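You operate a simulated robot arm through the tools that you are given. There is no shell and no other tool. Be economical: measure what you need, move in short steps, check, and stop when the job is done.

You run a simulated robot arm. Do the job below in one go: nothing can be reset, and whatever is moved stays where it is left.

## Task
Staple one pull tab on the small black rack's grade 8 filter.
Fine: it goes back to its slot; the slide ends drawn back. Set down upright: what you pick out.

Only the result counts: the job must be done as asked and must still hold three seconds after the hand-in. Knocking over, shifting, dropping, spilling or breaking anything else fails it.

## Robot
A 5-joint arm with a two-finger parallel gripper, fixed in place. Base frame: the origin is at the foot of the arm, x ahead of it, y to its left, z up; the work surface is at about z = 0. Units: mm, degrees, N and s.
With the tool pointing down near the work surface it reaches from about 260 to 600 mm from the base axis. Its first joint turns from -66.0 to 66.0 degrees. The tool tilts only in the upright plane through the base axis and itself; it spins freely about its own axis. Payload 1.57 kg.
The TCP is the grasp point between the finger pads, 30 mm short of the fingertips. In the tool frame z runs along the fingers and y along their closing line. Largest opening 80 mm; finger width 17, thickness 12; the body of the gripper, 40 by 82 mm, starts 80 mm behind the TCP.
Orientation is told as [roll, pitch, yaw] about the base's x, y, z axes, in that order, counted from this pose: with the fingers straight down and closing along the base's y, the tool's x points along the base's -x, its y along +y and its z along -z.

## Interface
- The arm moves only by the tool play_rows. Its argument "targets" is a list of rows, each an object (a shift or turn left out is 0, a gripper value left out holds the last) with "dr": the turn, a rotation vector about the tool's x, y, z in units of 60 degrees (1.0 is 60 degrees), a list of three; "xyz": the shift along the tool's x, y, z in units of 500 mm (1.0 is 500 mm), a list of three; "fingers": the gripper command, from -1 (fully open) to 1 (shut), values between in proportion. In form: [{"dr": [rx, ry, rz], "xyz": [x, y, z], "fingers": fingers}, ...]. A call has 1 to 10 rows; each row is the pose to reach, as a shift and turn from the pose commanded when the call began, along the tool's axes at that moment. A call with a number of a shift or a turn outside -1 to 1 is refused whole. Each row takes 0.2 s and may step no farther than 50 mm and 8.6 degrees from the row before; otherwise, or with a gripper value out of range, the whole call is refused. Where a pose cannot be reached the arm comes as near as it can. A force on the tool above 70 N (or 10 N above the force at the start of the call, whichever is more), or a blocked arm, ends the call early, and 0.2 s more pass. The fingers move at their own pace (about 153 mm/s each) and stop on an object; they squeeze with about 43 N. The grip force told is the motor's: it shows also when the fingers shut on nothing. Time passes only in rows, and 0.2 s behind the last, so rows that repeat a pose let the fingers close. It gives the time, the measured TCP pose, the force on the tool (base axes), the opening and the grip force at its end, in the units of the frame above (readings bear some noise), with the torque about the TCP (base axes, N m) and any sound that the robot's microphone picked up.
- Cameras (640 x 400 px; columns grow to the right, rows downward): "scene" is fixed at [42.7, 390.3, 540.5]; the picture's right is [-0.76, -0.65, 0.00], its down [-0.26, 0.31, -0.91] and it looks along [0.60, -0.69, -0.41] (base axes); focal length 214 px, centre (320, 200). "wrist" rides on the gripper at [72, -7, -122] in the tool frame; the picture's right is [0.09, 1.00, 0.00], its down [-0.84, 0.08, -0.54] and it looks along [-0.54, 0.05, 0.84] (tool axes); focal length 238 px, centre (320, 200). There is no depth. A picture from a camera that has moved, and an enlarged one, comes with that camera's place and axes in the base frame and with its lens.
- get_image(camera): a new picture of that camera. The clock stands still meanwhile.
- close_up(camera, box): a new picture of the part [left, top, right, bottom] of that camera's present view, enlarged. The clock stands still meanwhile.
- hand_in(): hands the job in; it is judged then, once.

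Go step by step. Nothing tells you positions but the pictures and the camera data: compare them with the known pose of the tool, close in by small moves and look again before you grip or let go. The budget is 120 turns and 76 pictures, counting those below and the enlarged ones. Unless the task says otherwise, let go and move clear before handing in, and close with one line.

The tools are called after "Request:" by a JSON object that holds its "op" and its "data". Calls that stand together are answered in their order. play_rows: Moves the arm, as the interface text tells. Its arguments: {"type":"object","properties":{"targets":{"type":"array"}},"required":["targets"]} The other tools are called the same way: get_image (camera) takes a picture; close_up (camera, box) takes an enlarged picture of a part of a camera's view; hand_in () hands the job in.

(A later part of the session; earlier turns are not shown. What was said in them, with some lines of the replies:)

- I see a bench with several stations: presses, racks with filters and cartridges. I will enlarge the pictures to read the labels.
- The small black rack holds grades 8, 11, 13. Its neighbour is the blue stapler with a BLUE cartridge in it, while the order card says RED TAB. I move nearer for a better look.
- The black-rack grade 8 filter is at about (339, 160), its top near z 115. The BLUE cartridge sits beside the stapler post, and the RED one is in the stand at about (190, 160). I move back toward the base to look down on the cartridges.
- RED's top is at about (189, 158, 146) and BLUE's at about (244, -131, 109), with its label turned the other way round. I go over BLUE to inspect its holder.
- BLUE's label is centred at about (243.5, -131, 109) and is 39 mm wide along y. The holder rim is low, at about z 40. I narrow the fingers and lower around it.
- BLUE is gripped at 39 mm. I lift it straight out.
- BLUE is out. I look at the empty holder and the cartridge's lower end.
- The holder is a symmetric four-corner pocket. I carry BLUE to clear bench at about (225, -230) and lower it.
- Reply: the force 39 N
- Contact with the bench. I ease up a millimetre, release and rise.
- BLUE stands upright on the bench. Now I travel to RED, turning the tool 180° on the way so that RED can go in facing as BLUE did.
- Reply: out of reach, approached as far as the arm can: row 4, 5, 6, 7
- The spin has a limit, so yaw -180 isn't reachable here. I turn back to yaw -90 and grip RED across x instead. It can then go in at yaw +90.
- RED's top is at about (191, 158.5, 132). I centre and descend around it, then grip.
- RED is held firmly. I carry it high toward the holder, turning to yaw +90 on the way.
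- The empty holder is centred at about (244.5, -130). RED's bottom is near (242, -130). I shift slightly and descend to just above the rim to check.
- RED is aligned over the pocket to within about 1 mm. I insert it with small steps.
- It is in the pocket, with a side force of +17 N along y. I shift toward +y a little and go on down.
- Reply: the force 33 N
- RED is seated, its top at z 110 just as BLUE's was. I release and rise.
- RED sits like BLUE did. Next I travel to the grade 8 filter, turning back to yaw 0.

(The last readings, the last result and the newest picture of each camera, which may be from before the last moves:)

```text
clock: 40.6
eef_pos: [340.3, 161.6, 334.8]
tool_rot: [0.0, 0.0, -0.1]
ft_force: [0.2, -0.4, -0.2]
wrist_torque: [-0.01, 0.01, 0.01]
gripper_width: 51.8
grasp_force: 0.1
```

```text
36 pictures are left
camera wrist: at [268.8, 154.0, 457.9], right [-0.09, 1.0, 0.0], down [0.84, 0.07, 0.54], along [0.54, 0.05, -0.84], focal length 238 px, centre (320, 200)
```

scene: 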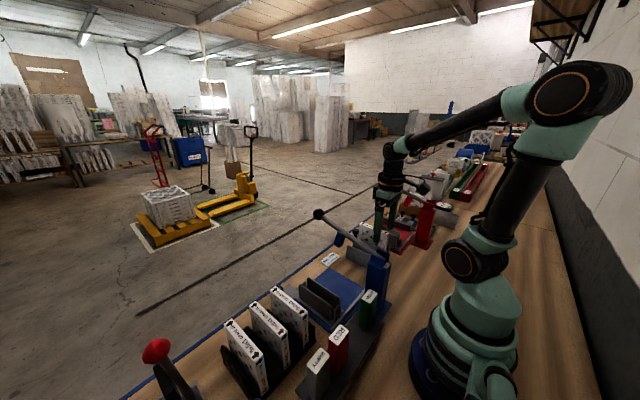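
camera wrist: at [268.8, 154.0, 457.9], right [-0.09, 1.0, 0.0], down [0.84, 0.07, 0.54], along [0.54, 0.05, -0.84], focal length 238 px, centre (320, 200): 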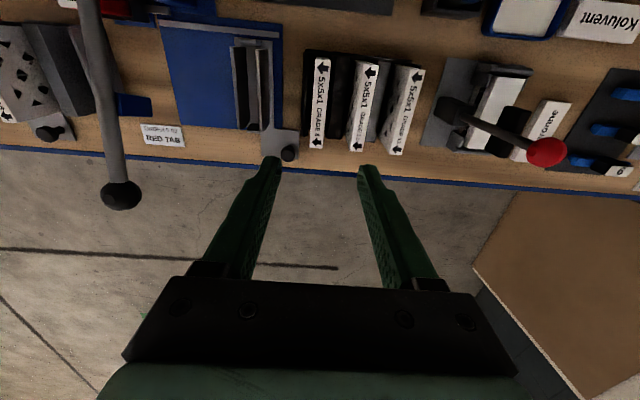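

Request:
{"op": "play_rows", "data": {"targets": [{"xyz": [0, 0, 0.09]}, {"xyz": [0, 0, 0.18]}, {"xyz": [0, 0, 0.22]}]}}

Request:
{"op": "close_up", "data": {"camera": "wrist", "box": [240, 50, 440, 190]}}

```text
clock: 41.4
eef_pos: [339.2, 160.9, 225.6]
tool_rot: [0.0, -0.1, -0.1]
ft_force: [0.9, -1.0, 0.1]
wrist_torque: [-0.03, 0.0, -0.05]
gripper_width: 51.9
grasp_force: 0.0
```

```text
2.86 times, centred on (340, 120) of wrist
camera zoom: at [267.5, 153.6, 347.6], right [-0.09, 1.0, 0.0], down [0.84, 0.08, 0.54], along [0.54, 0.05, -0.84], focal length 681 px, centre (263, 429)
```

zoom: 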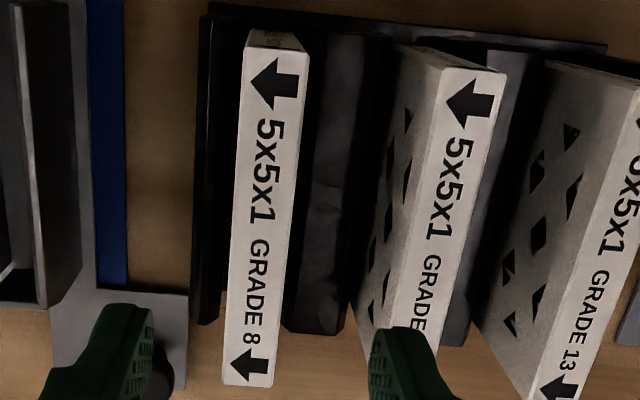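

The filter top runs x 282–397 at y ≈ 159.5, about 19 mm thick. The rack dividers reach about z 65, so I grip it with the tips just above them.

Request:
{"op": "play_rows", "data": {"targets": [{"xyz": [0, -0.002, 0.09]}, {"xyz": [0, -0.002, 0.17]}, {"xyz": [0, -0.002, 0.22]}, {"xyz": [0, -0.002, 0.244]}]}}

Request:
{"op": "get_image", "data": {"camera": "wrist"}}

Request:
{"op": "close_up", "data": {"camera": "scene", "box": [220, 250, 350, 380]}}

```text
clock: 42.4
eef_pos: [338.1, 160.1, 102.5]
tool_rot: [0.1, 0.0, -0.1]
ft_force: [0.2, 0.8, 0.4]
wrist_torque: [-0.03, -0.03, 0.01]
gripper_width: 52.1
grasp_force: 0.1
```

```text
34 pictures are left
camera wrist: at [267.4, 153.7, 224.6], right [-0.09, 1.0, 0.0], down [0.84, 0.08, 0.54], along [0.54, 0.05, -0.84], focal length 238 px, centre (320, 200)
```

wrist: 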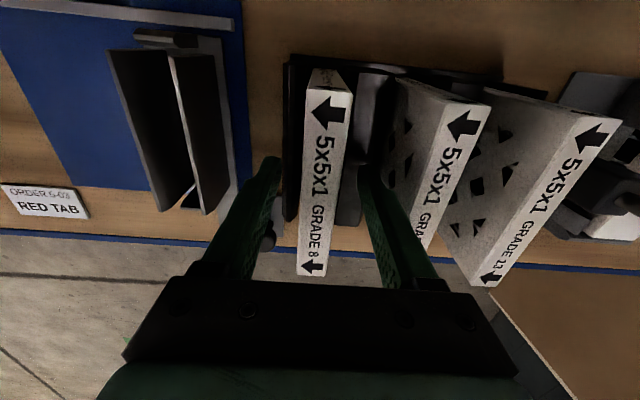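

```text
3.08 times, centred on (285, 315) of scene
camera zoom: at [42.7, 390.3, 540.5], right [-0.76, -0.65, 0.0], down [-0.26, 0.31, -0.91], along [0.6, -0.69, -0.41], focal length 660 px, centre (428, -154)
```

zoom: 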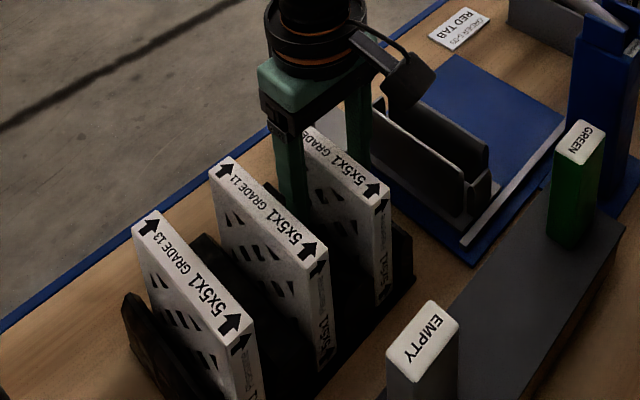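

Request:
{"op": "play_rows", "data": {"targets": [{"fingers": 0.2}, {"fingers": 1}, {"fingers": 1}, {"fingers": 1}]}}

Request:
{"op": "play_rows", "data": {"targets": [{"xyz": [0, 0, -0.02]}, {"xyz": [0, 0, -0.06]}, {"xyz": [0, 0, -0.12]}, {"xyz": [0, 0, -0.2]}, {"xyz": [0, 0, -0.28]}]}}

Request:
{"op": "get_image", "data": {"camera": "wrist"}}

```text
clock: 43.4
eef_pos: [338.2, 160.0, 103.3]
tool_rot: [0.0, -0.1, -0.1]
ft_force: [0.3, -1.0, -0.1]
wrist_torque: [0.0, 0.03, 0.02]
gripper_width: 19.3
grasp_force: 33.5
```

```text
clock: 44.6
eef_pos: [341.5, 161.1, 244.8]
tool_rot: [0.0, 0.0, -0.1]
ft_force: [0.9, 0.8, -0.9]
wrist_torque: [0.0, 0.03, 0.0]
gripper_width: 19.6
grasp_force: 33.9
```

```text
32 pictures are left
camera wrist: at [268.9, 154.3, 367.4], right [-0.09, 1.0, 0.0], down [0.84, 0.08, 0.54], along [0.54, 0.05, -0.84], focal length 238 px, centre (320, 200)
```

wrist: 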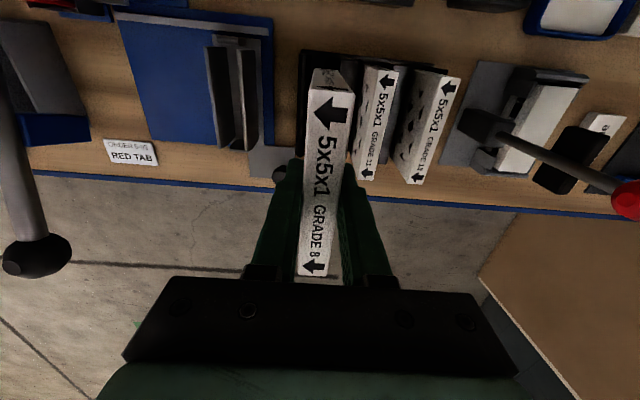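

Filter held. I look at the carriage to locate its channel.

Request:
{"op": "close_up", "data": {"camera": "wrist", "box": [170, 10, 310, 190]}}

```text
2.22 times, centred on (240, 100) of wrist
camera zoom: at [268.9, 154.3, 367.4], right [-0.09, 1.0, 0.0], down [0.84, 0.08, 0.54], along [0.54, 0.05, -0.84], focal length 530 px, centre (498, 422)
```

zoom: 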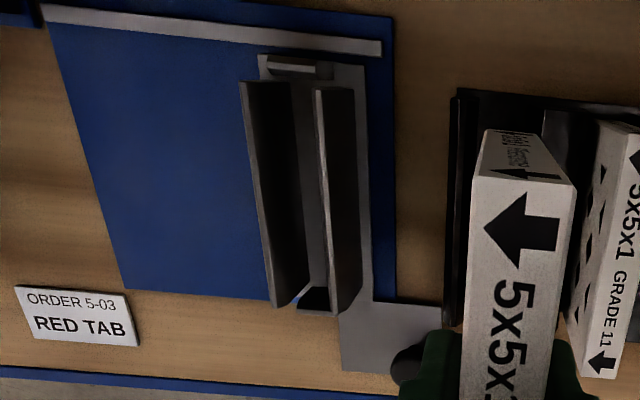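

The channel walls look flared, so I raise the filter and look more steeply down into it.

Request:
{"op": "play_rows", "data": {"targets": [{"xyz": [0, -0.03, -0.08]}, {"xyz": [0.02, -0.06, -0.16]}, {"xyz": [0.04, -0.075, -0.24]}, {"xyz": [0.04, -0.075, -0.33]}]}}

Request:
{"op": "close_up", "data": {"camera": "wrist", "box": [230, 50, 320, 150]}}

```text
clock: 45.6
eef_pos: [321.1, 123.2, 410.3]
tool_rot: [0.0, 0.0, 0.0]
ft_force: [-0.4, 0.6, 0.4]
wrist_torque: [0.02, 0.03, 0.0]
gripper_width: 19.3
grasp_force: 32.9
```

```text
4.00 times, centred on (275, 100) of wrist
camera zoom: at [249.9, 115.6, 532.7], right [-0.09, 1.0, 0.0], down [0.84, 0.08, 0.54], along [0.54, 0.05, -0.84], focal length 953 px, centre (500, 600)
```

zoom: 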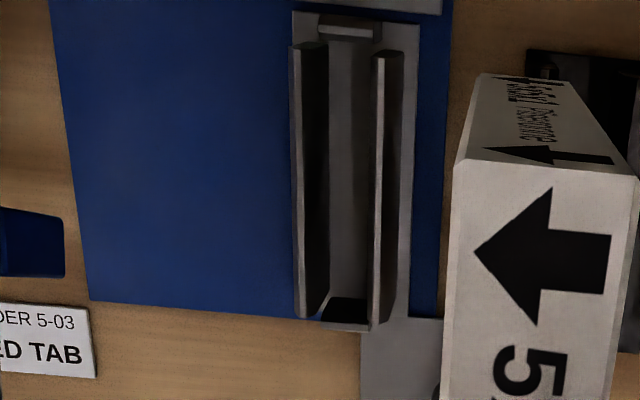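

The channel is centred at about y 49, walls running x 280–391 with rims near z 65. I move the filter over it and down to just above the rims.

Request:
{"op": "play_rows", "data": {"targets": [{"xyz": [-0.03, -0.08, 0]}, {"xyz": [-0.036, -0.148, 0.03]}, {"xyz": [-0.036, -0.148, 0.12]}, {"xyz": [-0.036, -0.148, 0.21]}, {"xyz": [-0.036, -0.148, 0.3]}, {"xyz": [-0.036, -0.148, 0.38]}, {"xyz": [-0.036, -0.148, 0.448]}]}}

Request:
{"op": "get_image", "data": {"camera": "wrist"}}

Request:
{"op": "close_up", "data": {"camera": "scene", "box": [270, 220, 400, 350]}}

```text
clock: 47.2
eef_pos: [338.2, 46.8, 183.6]
tool_rot: [0.1, 0.0, -0.1]
ft_force: [-0.6, 0.8, -0.5]
wrist_torque: [-0.03, 0.02, -0.01]
gripper_width: 19.3
grasp_force: 33.4
```

```text
29 pictures are left
camera wrist: at [265.8, 40.1, 305.2], right [-0.09, 1.0, 0.0], down [0.84, 0.08, 0.54], along [0.54, 0.05, -0.84], focal length 238 px, centre (320, 200)
```

wrist: 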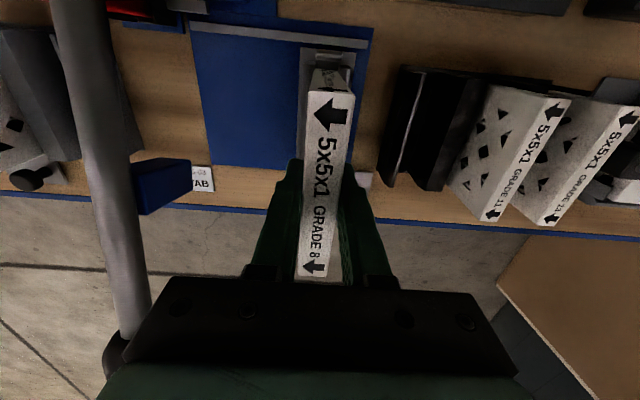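

```text
3.08 times, centred on (335, 285) of scene
camera zoom: at [42.7, 390.3, 540.5], right [-0.76, -0.65, 0.0], down [-0.26, 0.31, -0.91], along [0.6, -0.69, -0.41], focal length 660 px, centre (274, -62)
```

zoom: 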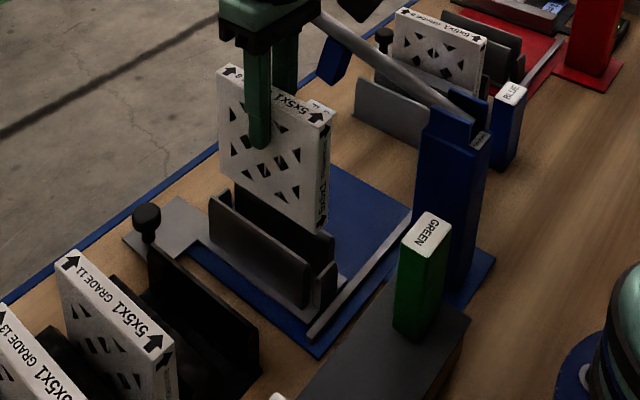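

Request:
{"op": "close_up", "data": {"camera": "wrist", "box": [280, 30, 390, 120]}}

```text
4.44 times, centred on (335, 75) of wrist
camera zoom: at [265.8, 40.1, 305.2], right [-0.09, 1.0, 0.0], down [0.84, 0.08, 0.54], along [0.54, 0.05, -0.84], focal length 1059 px, centre (253, 756)
```

zoom: 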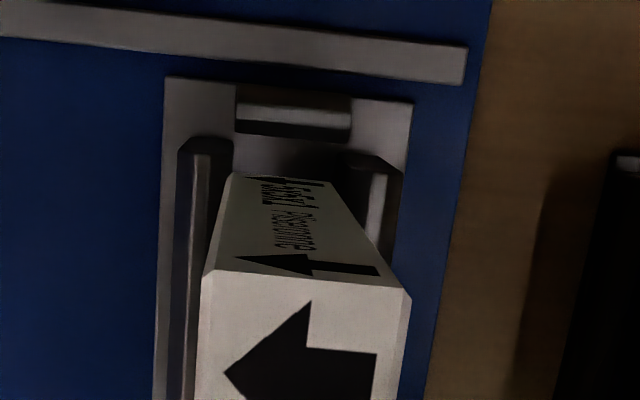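

The beveled channel is 21 mm wide, centred about y 48.4, and the filter is about 2 mm short of that. I correct and lower it in.

Request:
{"op": "play_rows", "data": {"targets": [{"xyz": [0, 0.004, 0]}, {"xyz": [0, 0.004, 0.03]}, {"xyz": [0, 0.004, 0.05]}, {"xyz": [0, 0.004, 0.07]}, {"xyz": [0, 0.004, 0.085]}]}}

```text
clock: 48.4
eef_pos: [338.3, 50.4, 141.3]
tool_rot: [0.0, 0.0, 0.0]
ft_force: [-0.6, -0.7, -0.8]
wrist_torque: [0.01, -0.01, -0.01]
gripper_width: 19.2
grasp_force: 33.2
```

Request:
{"op": "play_rows", "data": {"targets": [{"xyz": [0, 0, 0.01]}, {"xyz": [0, 0, 0.02]}, {"xyz": [0, 0, 0.03]}, {"xyz": [0, 0, 0.04]}]}}

Request:
{"op": "close_up", "data": {"camera": "scene", "box": [270, 220, 400, 350]}}

```text
clock: 49.4
eef_pos: [337.2, 50.6, 122.0]
tool_rot: [-0.1, 0.0, 0.0]
ft_force: [0.4, 0.5, -0.5]
wrist_torque: [-0.01, 0.01, -0.02]
gripper_width: 19.1
grasp_force: 33.6
```

```text
3.08 times, centred on (335, 285) of scene
camera zoom: at [42.7, 390.3, 540.5], right [-0.76, -0.65, 0.0], down [-0.26, 0.31, -0.91], along [0.6, -0.69, -0.41], focal length 660 px, centre (274, -62)
```

zoom: 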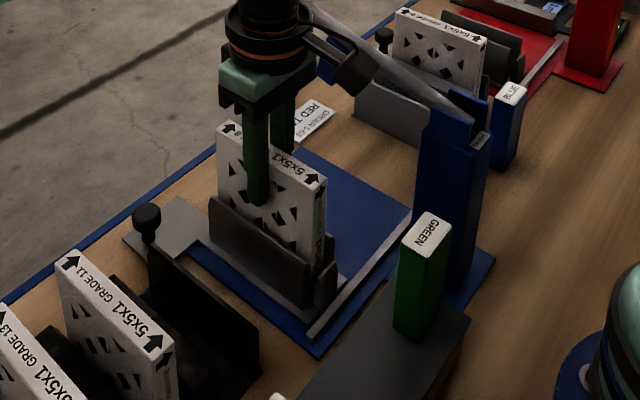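

Request:
{"op": "play_rows", "data": {"targets": [{"xyz": [0, 0, 0.008]}, {"xyz": [0, 0, 0.014]}, {"xyz": [0, 0, 0.02]}]}}

```text
clock: 50.2
eef_pos: [338.5, 50.1, 111.9]
tool_rot: [0.0, 0.0, -0.1]
ft_force: [0.5, -0.6, -1.4]
wrist_torque: [-0.04, 0.02, -0.01]
gripper_width: 19.2
grasp_force: 33.6
```

Request:
{"op": "play_rows", "data": {"targets": [{"xyz": [0, 0, 0.005]}, {"xyz": [0, 0, 0.01]}, {"xyz": [0, 0, 0.015]}]}}

```text
clock: 51.0
eef_pos: [339.6, 50.7, 105.4]
tool_rot: [0.0, -0.3, -0.1]
ft_force: [-8.7, -2.3, 35.1]
wrist_torque: [-0.21, 0.06, 0.03]
gripper_width: 19.7
grasp_force: 33.3
```

The filter is seated on the carriage floor. I release and rise.

Request:
{"op": "play_rows", "data": {"targets": [{"xyz": [0, 0, -0.003]}, {"xyz": [0, 0, -0.003], "fingers": 0.1}, {"xyz": [0, 0, -0.003], "fingers": 0.1}, {"xyz": [0, 0, -0.06]}, {"xyz": [0, 0, -0.15]}, {"xyz": [0, 0, -0.24]}, {"xyz": [0, 0, -0.33]}]}}

Request:
{"op": "get_image", "data": {"camera": "wrist"}}

Request:
{"op": "close_up", "data": {"camera": "scene", "box": [270, 190, 400, 330]}}

```text
clock: 52.6
eef_pos: [337.3, 50.9, 269.9]
tool_rot: [0.1, 0.1, -0.1]
ft_force: [-0.6, 0.0, 0.2]
wrist_torque: [0.02, -0.02, 0.0]
gripper_width: 36.1
grasp_force: 0.2
```

```text
25 pictures are left
camera wrist: at [266.0, 44.5, 392.3], right [-0.09, 1.0, 0.0], down [0.84, 0.08, 0.54], along [0.54, 0.05, -0.84], focal length 238 px, centre (320, 200)
```

wrist: 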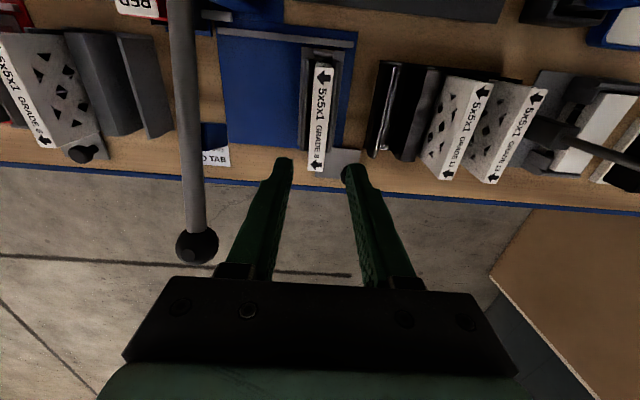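

```text
2.86 times, centred on (335, 260) of scene
camera zoom: at [42.7, 390.3, 540.5], right [-0.76, -0.65, 0.0], down [-0.26, 0.31, -0.91], along [0.6, -0.69, -0.41], focal length 613 px, centre (277, 29)
```

zoom: 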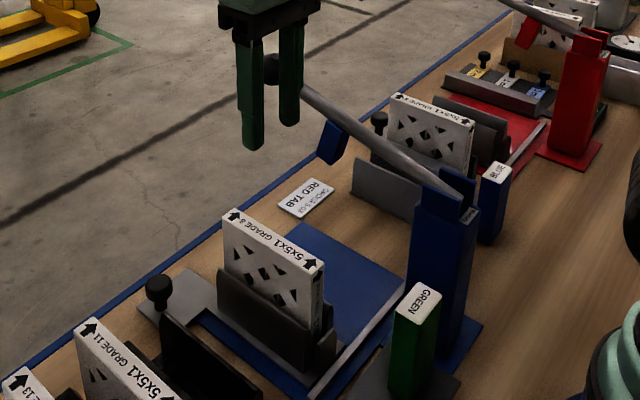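

The filter stands in the carriage. Next is the slide: its knob is near (428, 112, 50), so I move over it for a precise look.

Request:
{"op": "play_rows", "data": {"targets": [{"xyz": [-0.02, 0.06, 0.03], "fingers": -0.5}, {"xyz": [-0.04, 0.12, 0.06], "fingers": -0.5}, {"xyz": [-0.06, 0.12, 0.1], "fingers": -0.5}]}}

Request:
{"op": "get_image", "data": {"camera": "wrist"}}

```text
clock: 53.4
eef_pos: [367.3, 112.3, 217.6]
tool_rot: [0.0, -0.1, 0.0]
ft_force: [-0.3, 0.1, -0.3]
wrist_torque: [-0.01, 0.0, -0.02]
gripper_width: 60.1
grasp_force: 0.0
```

```text
23 pictures are left
camera wrist: at [296.4, 105.4, 340.0], right [-0.09, 1.0, 0.0], down [0.84, 0.08, 0.54], along [0.54, 0.05, -0.84], focal length 238 px, centre (320, 200)
```

wrist: 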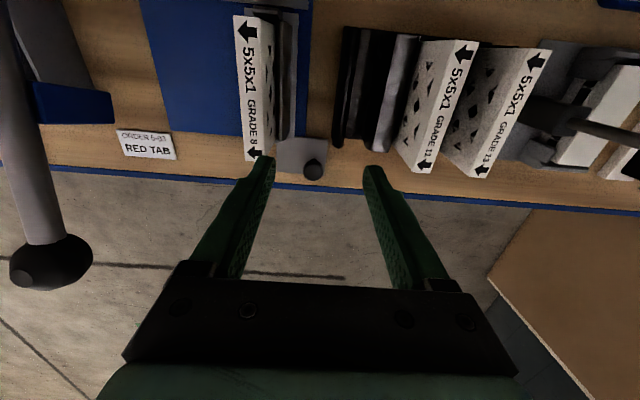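

Request:
{"op": "play_rows", "data": {"targets": [{"xyz": [-0.07, -0.003, 0.04], "fingers": -0.1}, {"xyz": [-0.13, -0.004, 0.1], "fingers": -0.1}, {"xyz": [-0.13, -0.004, 0.19], "fingers": -0.1}]}}

Request:
{"op": "get_image", "data": {"camera": "wrist"}}

Request:
{"op": "close_up", "data": {"camera": "scene", "box": [250, 190, 350, 310]}}

```text
clock: 54.2
eef_pos: [434.7, 108.9, 123.2]
tool_rot: [0.0, -0.1, -0.1]
ft_force: [-1.2, 0.0, 0.3]
wrist_torque: [0.0, -0.02, 0.01]
gripper_width: 44.1
grasp_force: 0.0
```

```text
22 pictures are left
camera wrist: at [363.2, 101.8, 245.5], right [-0.09, 1.0, 0.0], down [0.84, 0.08, 0.54], along [0.54, 0.05, -0.84], focal length 238 px, centre (320, 200)
```

wrist: 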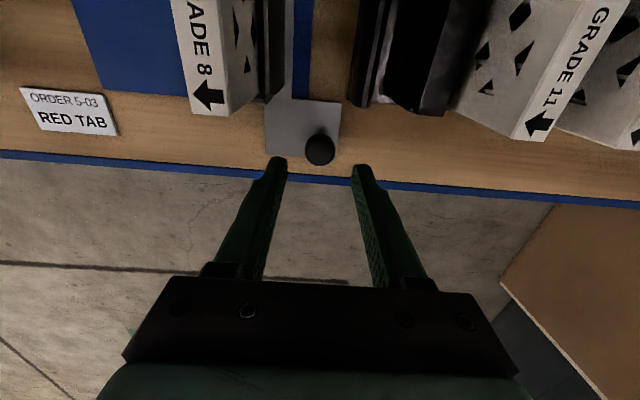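

```text
3.33 times, centred on (300, 250) of scene
camera zoom: at [42.7, 390.3, 540.5], right [-0.76, -0.65, 0.0], down [-0.26, 0.31, -0.91], along [0.6, -0.69, -0.41], focal length 715 px, centre (387, 33)
```

zoom: 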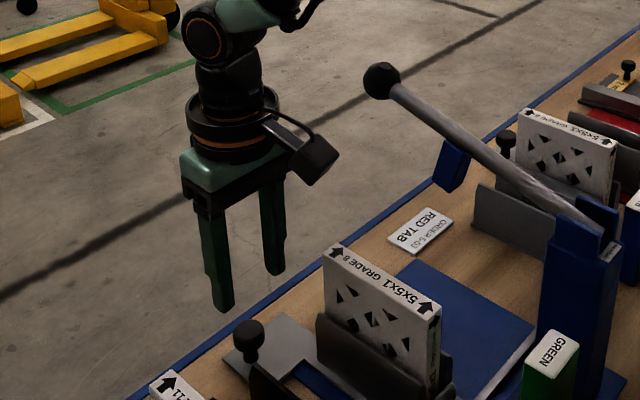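

The slide knob is a ball of about 27 mm across at about (441.5, 109, 40). Gripping it would bring the wrist near the raised lever, so I'll push it from its +y side with closed fingers.

Request:
{"op": "play_rows", "data": {"targets": [{"xyz": [-0.006, 0.06, 0], "fingers": 1}, {"xyz": [-0.013, 0.084, 0], "fingers": 1}, {"xyz": [-0.013, 0.084, 0.07], "fingers": 1}, {"xyz": [-0.013, 0.084, 0.148], "fingers": 1}]}}

Request:
{"op": "get_image", "data": {"camera": "wrist"}}

```text
clock: 55.2
eef_pos: [438.0, 149.7, 49.5]
tool_rot: [0.0, 0.0, -0.1]
ft_force: [1.3, 0.2, -0.7]
wrist_torque: [0.0, 0.01, 0.01]
gripper_width: 0.0
grasp_force: 21.3
```

```text
20 pictures are left
camera wrist: at [366.9, 142.2, 173.0], right [-0.09, 1.0, 0.0], down [0.84, 0.08, 0.54], along [0.54, 0.05, -0.84], focal length 238 px, centre (320, 200)
```

wrist: 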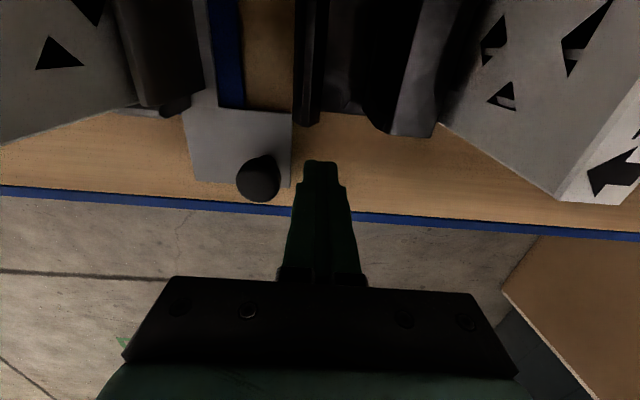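

The closed fingers are just +y of the knob and level with it. I push toward -y.

Request:
{"op": "play_rows", "data": {"targets": [{"xyz": [0, -0.02, 0]}, {"xyz": [0, -0.04, 0]}, {"xyz": [0, -0.06, 0]}, {"xyz": [0, -0.08, 0]}]}}

Request:
{"op": "get_image", "data": {"camera": "wrist"}}

```text
clock: 56.2
eef_pos: [438.6, 111.3, 50.6]
tool_rot: [0.0, 0.0, -0.1]
ft_force: [-1.6, 0.6, -1.1]
wrist_torque: [0.03, 0.02, -0.01]
gripper_width: 0.4
grasp_force: 21.3
```

```text
19 pictures are left
camera wrist: at [368.3, 103.2, 172.5], right [-0.09, 1.0, 0.0], down [0.84, 0.08, 0.54], along [0.54, 0.05, -0.84], focal length 238 px, centre (320, 200)
```

wrist: 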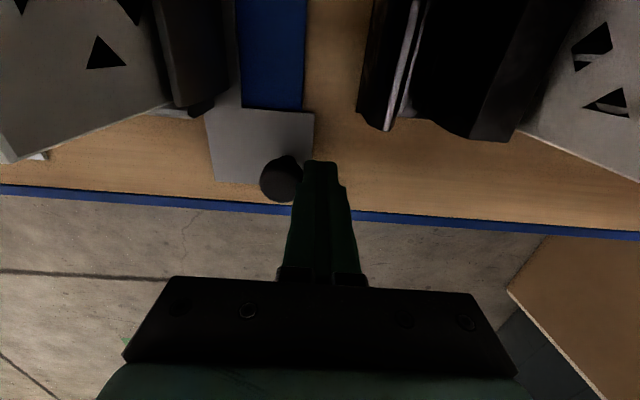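

The slide follows with hardly any force. I push on toward its stop.

Request:
{"op": "play_rows", "data": {"targets": [{"xyz": [0, -0.025, 0]}, {"xyz": [0, -0.05, 0]}, {"xyz": [0, -0.075, 0]}, {"xyz": [0, -0.1, 0]}, {"xyz": [0, -0.12, 0]}]}}

Request:
{"op": "get_image", "data": {"camera": "scene"}}

```text
clock: 57.4
eef_pos: [439.5, 51.0, 51.3]
tool_rot: [0.0, 0.0, 0.0]
ft_force: [-0.6, 1.2, -1.1]
wrist_torque: [0.03, -0.02, -0.02]
gripper_width: 0.0
grasp_force: 21.1
```

```text
18 pictures are left
```

scene: 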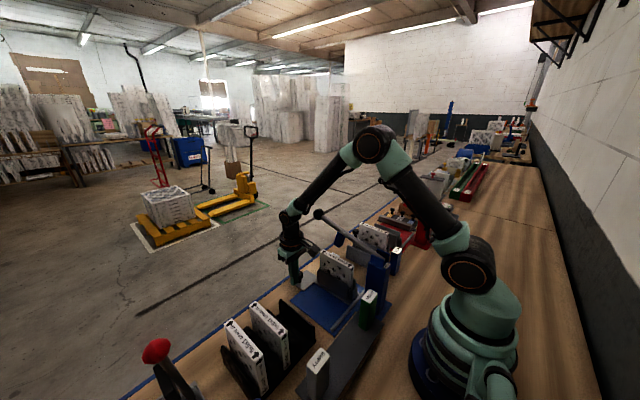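

Request:
{"op": "play_rows", "data": {"targets": [{"xyz": [0, -0.01, 0]}, {"xyz": [0, -0.02, 0]}, {"xyz": [0, -0.028, 0]}]}}

```text
clock: 58.2
eef_pos: [439.8, 36.2, 50.6]
tool_rot: [0.0, 0.0, -0.1]
ft_force: [-0.6, 0.9, 1.5]
wrist_torque: [0.01, 0.0, -0.01]
gripper_width: 0.0
grasp_force: 21.3
```

Request:
{"op": "play_rows", "data": {"targets": [{"xyz": [0, -0.006, 0]}, {"xyz": [0, -0.012, 0]}, {"xyz": [0, -0.018, 0]}]}}

Request:
{"op": "get_image", "data": {"camera": "wrist"}}

Request:
{"op": "close_up", "data": {"camera": "scene", "box": [270, 190, 410, 320]}}

```text
clock: 59.0
eef_pos: [439.8, 32.2, 50.4]
tool_rot: [0.0, 0.0, 0.5]
ft_force: [-3.5, 52.7, 0.4]
wrist_torque: [1.08, 0.04, 0.24]
gripper_width: 0.0
grasp_force: 21.3
```

```text
17 pictures are left
camera wrist: at [367.8, 24.7, 173.0], right [-0.1, 0.99, 0.0], down [0.84, 0.09, 0.54], along [0.54, 0.06, -0.84], focal length 238 px, centre (320, 200)
```

wrist: 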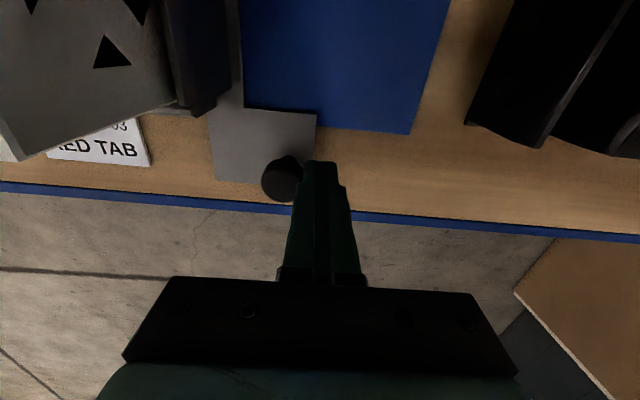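

```text
3.08 times, centred on (340, 255) of scene
camera zoom: at [42.6, 390.4, 540.6], right [-0.76, -0.65, 0.0], down [-0.26, 0.31, -0.91], along [0.6, -0.69, -0.41], focal length 660 px, centre (258, 31)
```

zoom: 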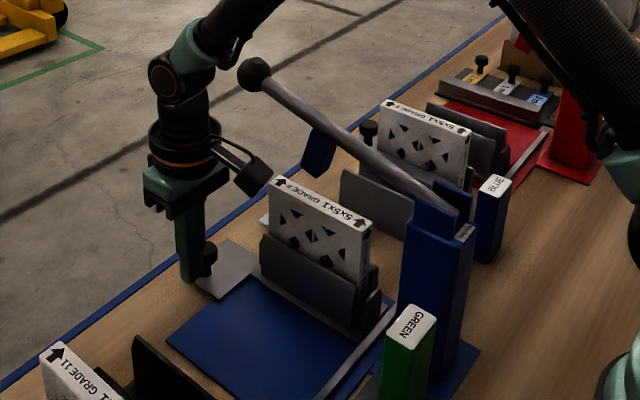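

The slide is against its stop (53 N). I back off, rise, and go for the lever ball.

Request:
{"op": "play_rows", "data": {"targets": [{"xyz": [0, 0.03, 0]}, {"xyz": [0, 0.06, -0.06]}, {"xyz": [0, 0.06, -0.15]}, {"xyz": [0, 0.06, -0.24]}, {"xyz": [0, 0.06, -0.33]}, {"xyz": [0, 0.06, -0.42]}, {"xyz": [0, 0.06, -0.51]}, {"xyz": [0.02, 0.0, -0.57]}, {"xyz": [0.03, -0.08, -0.57]}, {"xyz": [0.04, -0.14, -0.57]}]}}

Request:
{"op": "get_image", "data": {"camera": "wrist"}}

```text
clock: 61.2
eef_pos: [420.2, -43.3, 336.6]
tool_rot: [0.1, 0.0, -0.1]
ft_force: [-0.9, 0.5, -0.2]
wrist_torque: [0.0, 0.0, 0.01]
gripper_width: 0.0
grasp_force: 21.0
```

```text
15 pictures are left
camera wrist: at [349.1, -50.6, 458.5], right [-0.09, 1.0, 0.0], down [0.84, 0.08, 0.54], along [0.54, 0.05, -0.84], focal length 238 px, centre (320, 200)
```

wrist: 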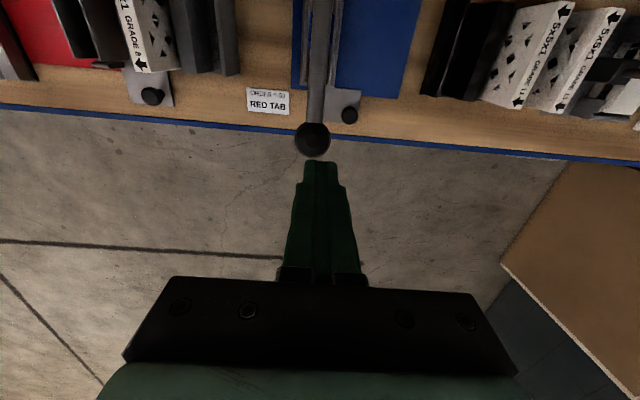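

Request:
{"op": "play_rows", "data": {"targets": [{"xyz": [-0.02, -0.014, 0.05]}, {"xyz": [-0.02, -0.014, 0.1]}]}}

Request:
{"op": "get_image", "data": {"camera": "wrist"}}

```text
clock: 61.8
eef_pos: [429.8, -50.1, 286.7]
tool_rot: [0.0, 0.0, -0.2]
ft_force: [-0.5, 0.0, -0.8]
wrist_torque: [-0.01, 0.02, -0.01]
gripper_width: 0.1
grasp_force: 21.1
```

```text
14 pictures are left
camera wrist: at [358.7, -56.4, 409.1], right [-0.09, 1.0, 0.0], down [0.84, 0.08, 0.54], along [0.54, 0.05, -0.84], focal length 238 px, centre (320, 200)
```

wrist: 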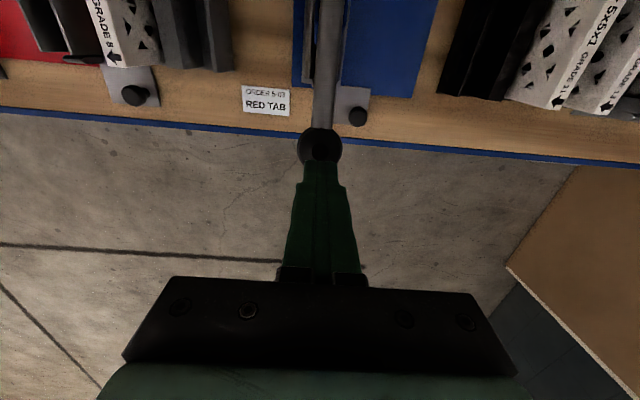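

Fingers are centred over the ball. I press down in small steps.

Request:
{"op": "play_rows", "data": {"targets": [{"xyz": [0, 0, 0.02]}, {"xyz": [0, 0, 0.04]}, {"xyz": [-0.001, 0, 0.06]}, {"xyz": [-0.002, 0, 0.08]}]}}

```text
clock: 62.8
eef_pos: [431.2, -50.2, 247.2]
tool_rot: [0.1, -0.1, -0.2]
ft_force: [2.9, -0.5, 5.6]
wrist_torque: [0.02, -0.1, -0.03]
gripper_width: 0.0
grasp_force: 21.1
```

Request:
{"op": "play_rows", "data": {"targets": [{"xyz": [-0.002, 0, 0.02]}, {"xyz": [-0.004, 0, 0.04]}, {"xyz": [-0.005, 0, 0.06]}, {"xyz": [-0.006, 0, 0.08]}]}}

Request:
{"op": "close_up", "data": {"camera": "scene", "box": [270, 170, 410, 310]}}

```text
clock: 63.6
eef_pos: [432.3, -48.8, 226.6]
tool_rot: [-0.1, -0.1, -0.1]
ft_force: [-9.5, 0.0, 19.1]
wrist_torque: [-0.01, 0.4, -0.05]
gripper_width: 0.0
grasp_force: 21.0
stopped in row 4: the force on the tool passed its limit at 90 N (the readings are from after the stop); the commanded pose is now the measured one
```

```text
2.86 times, centred on (340, 240) of scene
camera zoom: at [42.6, 390.3, 540.5], right [-0.76, -0.65, 0.0], down [-0.26, 0.31, -0.91], along [0.6, -0.69, -0.4], focal length 613 px, centre (263, 86)
```

zoom: 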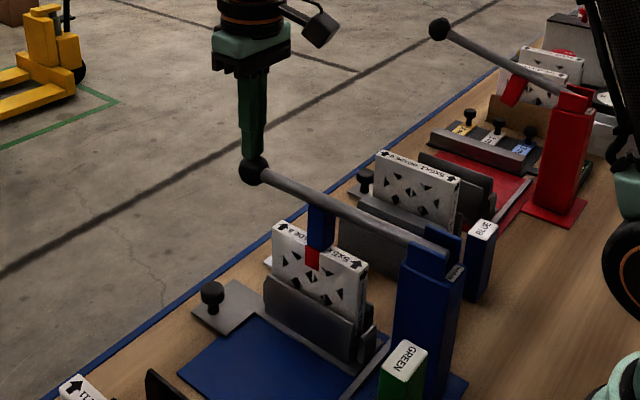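

A red tab is now on the filter with the lever at its bottom. I let the lever rise and look.

Request:
{"op": "play_rows", "data": {"targets": [{"xyz": [0, 0, -0.03]}, {"xyz": [0.002, 0, -0.06]}, {"xyz": [0.004, 0, -0.1]}, {"xyz": [0.004, 0, -0.16]}, {"xyz": [0.004, 0, -0.24]}]}}

Request:
{"op": "close_up", "data": {"camera": "scene", "box": [280, 200, 400, 310]}}

```text
clock: 64.8
eef_pos: [432.4, -48.6, 345.2]
tool_rot: [0.0, -0.3, 0.0]
ft_force: [0.4, -0.3, 0.3]
wrist_torque: [-0.03, 0.02, -0.02]
gripper_width: 0.0
grasp_force: 21.1
```

```text
3.64 times, centred on (340, 255) of scene
camera zoom: at [42.7, 390.3, 540.5], right [-0.76, -0.65, 0.0], down [-0.26, 0.31, -0.91], along [0.6, -0.69, -0.41], focal length 780 px, centre (247, 0)
```

zoom: 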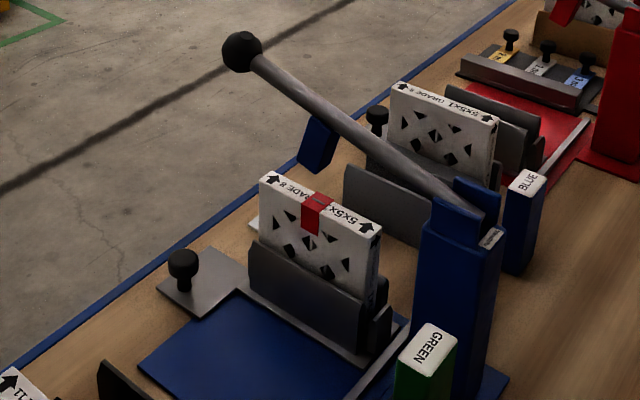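

One red tab is stapled over the top edge. Now I lower the open fingers around the slide knob, with the left finger behind it, to draw the slide back.

Request:
{"op": "play_rows", "data": {"targets": [{"xyz": [-0.006, 0.08, 0], "fingers": -1}, {"xyz": [-0.012, 0.155, 0], "fingers": -1}, {"xyz": [-0.012, 0.155, 0.09]}, {"xyz": [-0.012, 0.155, 0.18]}, {"xyz": [-0.012, 0.155, 0.27]}, {"xyz": [-0.012, 0.155, 0.36]}, {"xyz": [-0.012, 0.155, 0.45]}]}}

Request:
{"op": "get_image", "data": {"camera": "wrist"}}

```text
clock: 66.5
eef_pos: [436.4, 27.8, 120.4]
tool_rot: [0.0, -0.2, 0.0]
ft_force: [0.1, -0.7, -0.2]
wrist_torque: [0.0, -0.01, 0.01]
gripper_width: 80.4
grasp_force: 0.0
```

```text
11 pictures are left
camera wrist: at [364.6, 20.9, 242.3], right [-0.09, 1.0, 0.0], down [0.83, 0.08, 0.55], along [0.54, 0.05, -0.84], focal length 238 px, centre (320, 200)
```

wrist: 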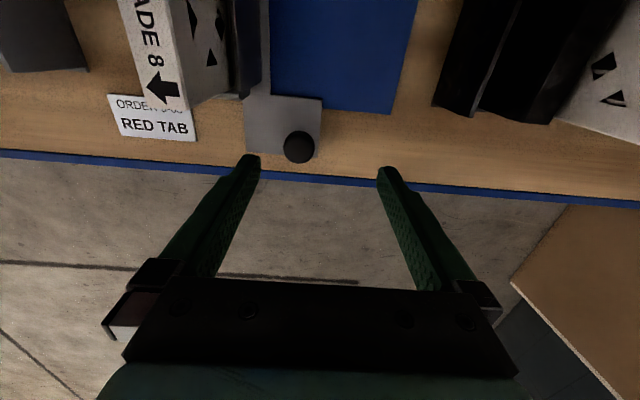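

Request:
{"op": "play_rows", "data": {"targets": [{"xyz": [0, 0, 0.07]}, {"xyz": [0, 0, 0.14]}, {"xyz": [0, 0.02, 0.14]}, {"xyz": [0, 0.05, 0.14]}, {"xyz": [0, 0.08, 0.14]}, {"xyz": [0, 0.11, 0.14]}, {"xyz": [0, 0.14, 0.14]}, {"xyz": [0, 0.17, 0.14]}, {"xyz": [0, 0.2, 0.14]}]}}

Request:
{"op": "get_image", "data": {"camera": "wrist"}}

```text
clock: 68.5
eef_pos: [438.1, 128.5, 50.0]
tool_rot: [0.1, -0.1, -0.1]
ft_force: [1.0, -0.2, -1.1]
wrist_torque: [0.0, 0.01, -0.01]
gripper_width: 80.1
grasp_force: 0.1
```

```text
10 pictures are left
camera wrist: at [365.7, 121.1, 171.1], right [-0.09, 1.0, 0.0], down [0.84, 0.08, 0.54], along [0.54, 0.05, -0.84], focal length 238 px, centre (320, 200)
```

wrist: 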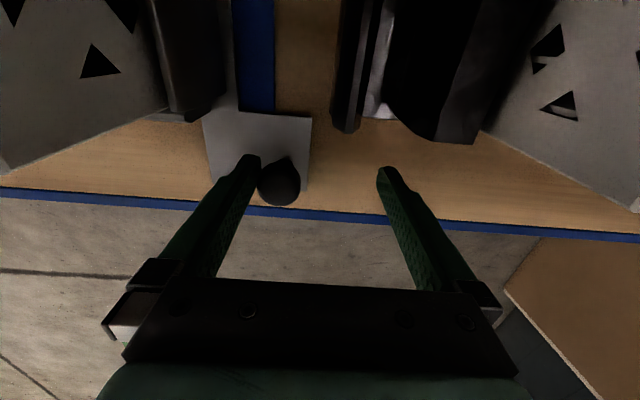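

The slide follows, with about 8 mm left. I draw it slowly to its stop.

Request:
{"op": "play_rows", "data": {"targets": [{"xyz": [0, 0.008, 0]}, {"xyz": [0, 0.014, 0]}, {"xyz": [0, 0.02, 0]}]}}

```text
clock: 69.2
eef_pos: [437.1, 136.8, 47.9]
tool_rot: [0.0, -0.1, -0.2]
ft_force: [2.0, -20.6, 8.0]
wrist_torque: [-0.69, -0.03, -0.03]
gripper_width: 80.3
grasp_force: 0.0
```

The slide is against its drawn-back stop. I clear the knob and go up over the filter to look at the tab.

Request:
{"op": "play_rows", "data": {"targets": [{"xyz": [0, -0.01, 0]}, {"xyz": [0, -0.02, -0.07]}, {"xyz": [0, -0.02, -0.16]}, {"xyz": [0, -0.02, -0.25]}, {"xyz": [0, -0.02, -0.34]}, {"xyz": [0.06, -0.07, -0.36], "fingers": 0}, {"xyz": [0.13, -0.12, -0.36], "fingers": 0}, {"xyz": [0.21, -0.16, -0.36], "fingers": 0}, {"xyz": [0.21, -0.172, -0.36], "fingers": 0}]}}

Request:
{"op": "get_image", "data": {"camera": "wrist"}}

```text
clock: 71.2
eef_pos: [330.9, 51.3, 227.7]
tool_rot: [0.0, -0.2, -0.1]
ft_force: [-0.8, -1.0, -1.1]
wrist_torque: [0.04, 0.03, 0.02]
gripper_width: 39.9
grasp_force: 0.0
```

```text
9 pictures are left
camera wrist: at [259.7, 43.9, 349.5], right [-0.09, 1.0, 0.0], down [0.84, 0.08, 0.54], along [0.54, 0.05, -0.84], focal length 238 px, centre (320, 200)
```

wrist: 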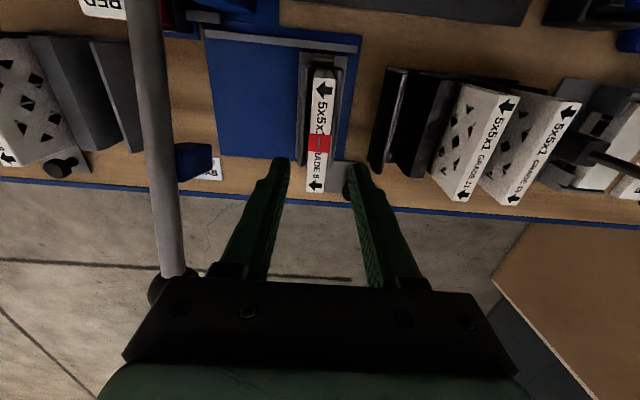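

The tab covers x 332–349. I grip the filter beside it at x ≈ 318 so the tab isn't squeezed.

Request:
{"op": "play_rows", "data": {"targets": [{"xyz": [0.026, -0.001, 0.08]}, {"xyz": [0.026, -0.001, 0.17]}, {"xyz": [0.026, -0.001, 0.241]}, {"xyz": [0.026, -0.001, 0.241], "fingers": 1}, {"xyz": [0.026, -0.001, 0.241], "fingers": 1}, {"xyz": [0.026, -0.001, 0.241], "fingers": 1}]}}

Request:
{"op": "play_rows", "data": {"targets": [{"xyz": [0, 0, -0.02]}, {"xyz": [0, 0, -0.06]}, {"xyz": [0, 0, -0.12]}, {"xyz": [0, 0, -0.2]}, {"xyz": [0, 0, -0.28]}]}}

Request:
{"op": "get_image", "data": {"camera": "wrist"}}

```text
clock: 72.7
eef_pos: [317.4, 50.6, 109.4]
tool_rot: [0.0, -0.2, 0.0]
ft_force: [-2.4, -0.8, 7.1]
wrist_torque: [-0.12, 0.26, -0.02]
gripper_width: 19.3
grasp_force: 32.9
```

```text
clock: 73.8
eef_pos: [319.4, 51.3, 249.4]
tool_rot: [0.0, -0.2, -0.1]
ft_force: [0.0, 0.0, -0.8]
wrist_torque: [0.02, -0.01, 0.01]
gripper_width: 19.4
grasp_force: 33.8
```

```text
8 pictures are left
camera wrist: at [247.2, 44.2, 370.6], right [-0.09, 1.0, 0.0], down [0.84, 0.08, 0.54], along [0.54, 0.05, -0.84], focal length 238 px, centre (320, 200)
```

wrist: 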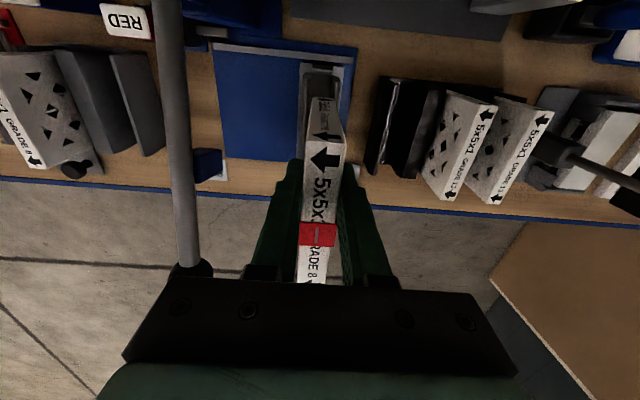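

Filter and tab held level. I move over its rack slot and check alignment.

Request:
{"op": "play_rows", "data": {"targets": [{"xyz": [0, 0.08, 0]}, {"xyz": [0, 0.16, 0]}, {"xyz": [0.002, 0.218, 0]}, {"xyz": [0.002, 0.218, 0.07]}, {"xyz": [0.002, 0.218, 0.12]}]}}

Request:
{"op": "close_up", "data": {"camera": "wrist", "box": [260, 30, 400, 130]}}

Request:
{"op": "close_up", "data": {"camera": "scene", "box": [220, 220, 350, 370]}}

```text
clock: 75.0
eef_pos: [316.4, 160.0, 187.7]
tool_rot: [0.1, -0.2, 0.0]
ft_force: [0.0, 0.3, -0.1]
wrist_torque: [-0.02, 0.0, 0.03]
gripper_width: 19.3
grasp_force: 33.2
```

```text
4.00 times, centred on (330, 80) of wrist
camera zoom: at [244.7, 152.7, 310.3], right [-0.09, 1.0, 0.0], down [0.84, 0.08, 0.54], along [0.54, 0.05, -0.84], focal length 953 px, centre (280, 680)
```

zoom: 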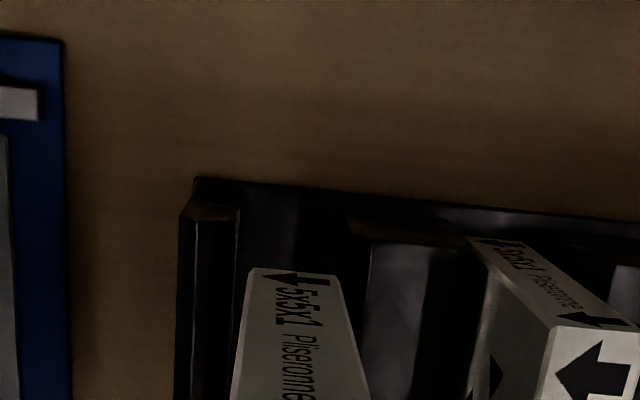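

```text
2.67 times, centred on (285, 295) of scene
camera zoom: at [42.7, 390.3, 540.5], right [-0.76, -0.65, 0.0], down [-0.26, 0.31, -0.91], along [0.6, -0.69, -0.41], focal length 572 px, centre (413, -53)
```

zoom: 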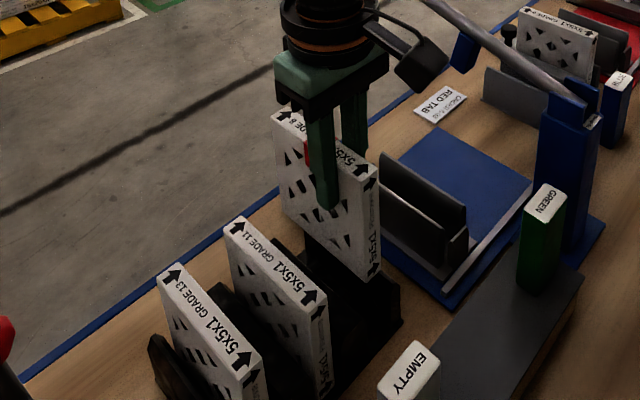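

Alignment is good. I lower the filter into its slot in small steps.

Request:
{"op": "play_rows", "data": {"targets": [{"xyz": [0, -0.001, 0.03]}, {"xyz": [0, -0.001, 0.05]}, {"xyz": [0, -0.001, 0.07]}, {"xyz": [0, -0.001, 0.09]}]}}

```text
clock: 76.0
eef_pos: [319.1, 160.1, 142.3]
tool_rot: [0.0, -0.1, 0.0]
ft_force: [-1.2, 1.0, 0.4]
wrist_torque: [0.0, -0.01, 0.02]
gripper_width: 19.3
grasp_force: 33.2
```

Request:
{"op": "play_rows", "data": {"targets": [{"xyz": [0.001, 0, 0.02]}, {"xyz": [0.001, 0, 0.035]}, {"xyz": [0.001, 0, 0.05]}, {"xyz": [0.001, 0, 0.06]}]}}

```text
clock: 77.0
eef_pos: [317.9, 159.1, 112.4]
tool_rot: [0.1, -0.1, 0.1]
ft_force: [1.1, -0.2, 0.1]
wrist_torque: [-0.02, 0.02, -0.02]
gripper_width: 19.1
grasp_force: 33.7
```

Request:
{"op": "play_rows", "data": {"targets": [{"xyz": [0, 0, 0.006]}, {"xyz": [0, 0, 0.011]}, {"xyz": [0, 0, 0.015]}]}}

```text
clock: 77.8
eef_pos: [318.7, 159.2, 106.9]
tool_rot: [0.1, -0.1, 0.0]
ft_force: [-0.3, 0.5, -0.9]
wrist_torque: [-0.03, 0.04, -0.04]
gripper_width: 19.2
grasp_force: 32.7
```

Request:
{"op": "play_rows", "data": {"targets": [{"xyz": [0, 0, 0.004]}, {"xyz": [0, 0, 0.008]}, {"xyz": [0, 0, 0.011]}]}}

```text
clock: 78.7
eef_pos: [319.2, 160.8, 102.1]
tool_rot: [0.2, -0.4, 0.0]
ft_force: [-6.0, -4.5, 35.4]
wrist_torque: [-0.42, 0.01, 0.03]
gripper_width: 19.6
grasp_force: 33.7
```

It is seated on the rack floor. I release and rise clear.

Request:
{"op": "play_rows", "data": {"targets": [{"xyz": [0, 0, -0.003]}, {"xyz": [0, 0, -0.003], "fingers": 0.05}, {"xyz": [0, 0, -0.003], "fingers": 0.05}, {"xyz": [0, 0, -0.06]}, {"xyz": [0, 0, -0.15]}, {"xyz": [0, 0, -0.24]}, {"xyz": [0, 0, -0.33]}, {"xyz": [0, 0, -0.42]}]}}

Request:
{"op": "get_image", "data": {"camera": "wrist"}}

Request:
{"op": "close_up", "data": {"camera": "scene", "box": [210, 180, 420, 400]}}

```text
clock: 80.5
eef_pos: [318.3, 159.2, 308.1]
tool_rot: [0.0, -0.1, 0.0]
ft_force: [0.4, -0.2, 0.0]
wrist_torque: [0.0, 0.02, 0.03]
gripper_width: 38.0
grasp_force: 0.0
```

```text
5 pictures are left
camera wrist: at [247.5, 151.4, 430.6], right [-0.09, 1.0, 0.0], down [0.84, 0.08, 0.54], along [0.54, 0.05, -0.84], focal length 238 px, centre (320, 200)
```

wrist: 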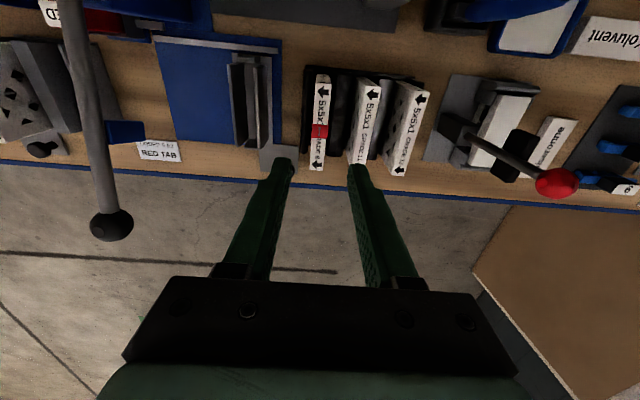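

```text
1.82 times, centred on (315, 290) of scene
camera zoom: at [42.7, 390.3, 540.5], right [-0.76, -0.65, 0.0], down [-0.26, 0.31, -0.91], along [0.6, -0.69, -0.41], focal length 390 px, centre (329, 36)
```

zoom: 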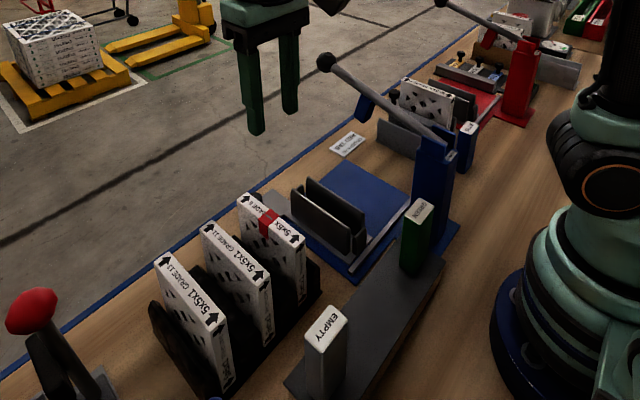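

The filter with its red tab is back in its slot, the slide is drawn back, the lever is up and BLUE stands upright on the bench. The arm is clear, so I hand in.

Request:
{"op": "hand_in", "data": {}}

```text
The job is handed in.
```

I stapled one red pull tab, as the order card asked, on the black rack's grade 8 filter and handed the job in: the filter is back in its slot, the slide is drawn back, the blue cartridge stands upright on the bench, and the red one is still in the stapler.
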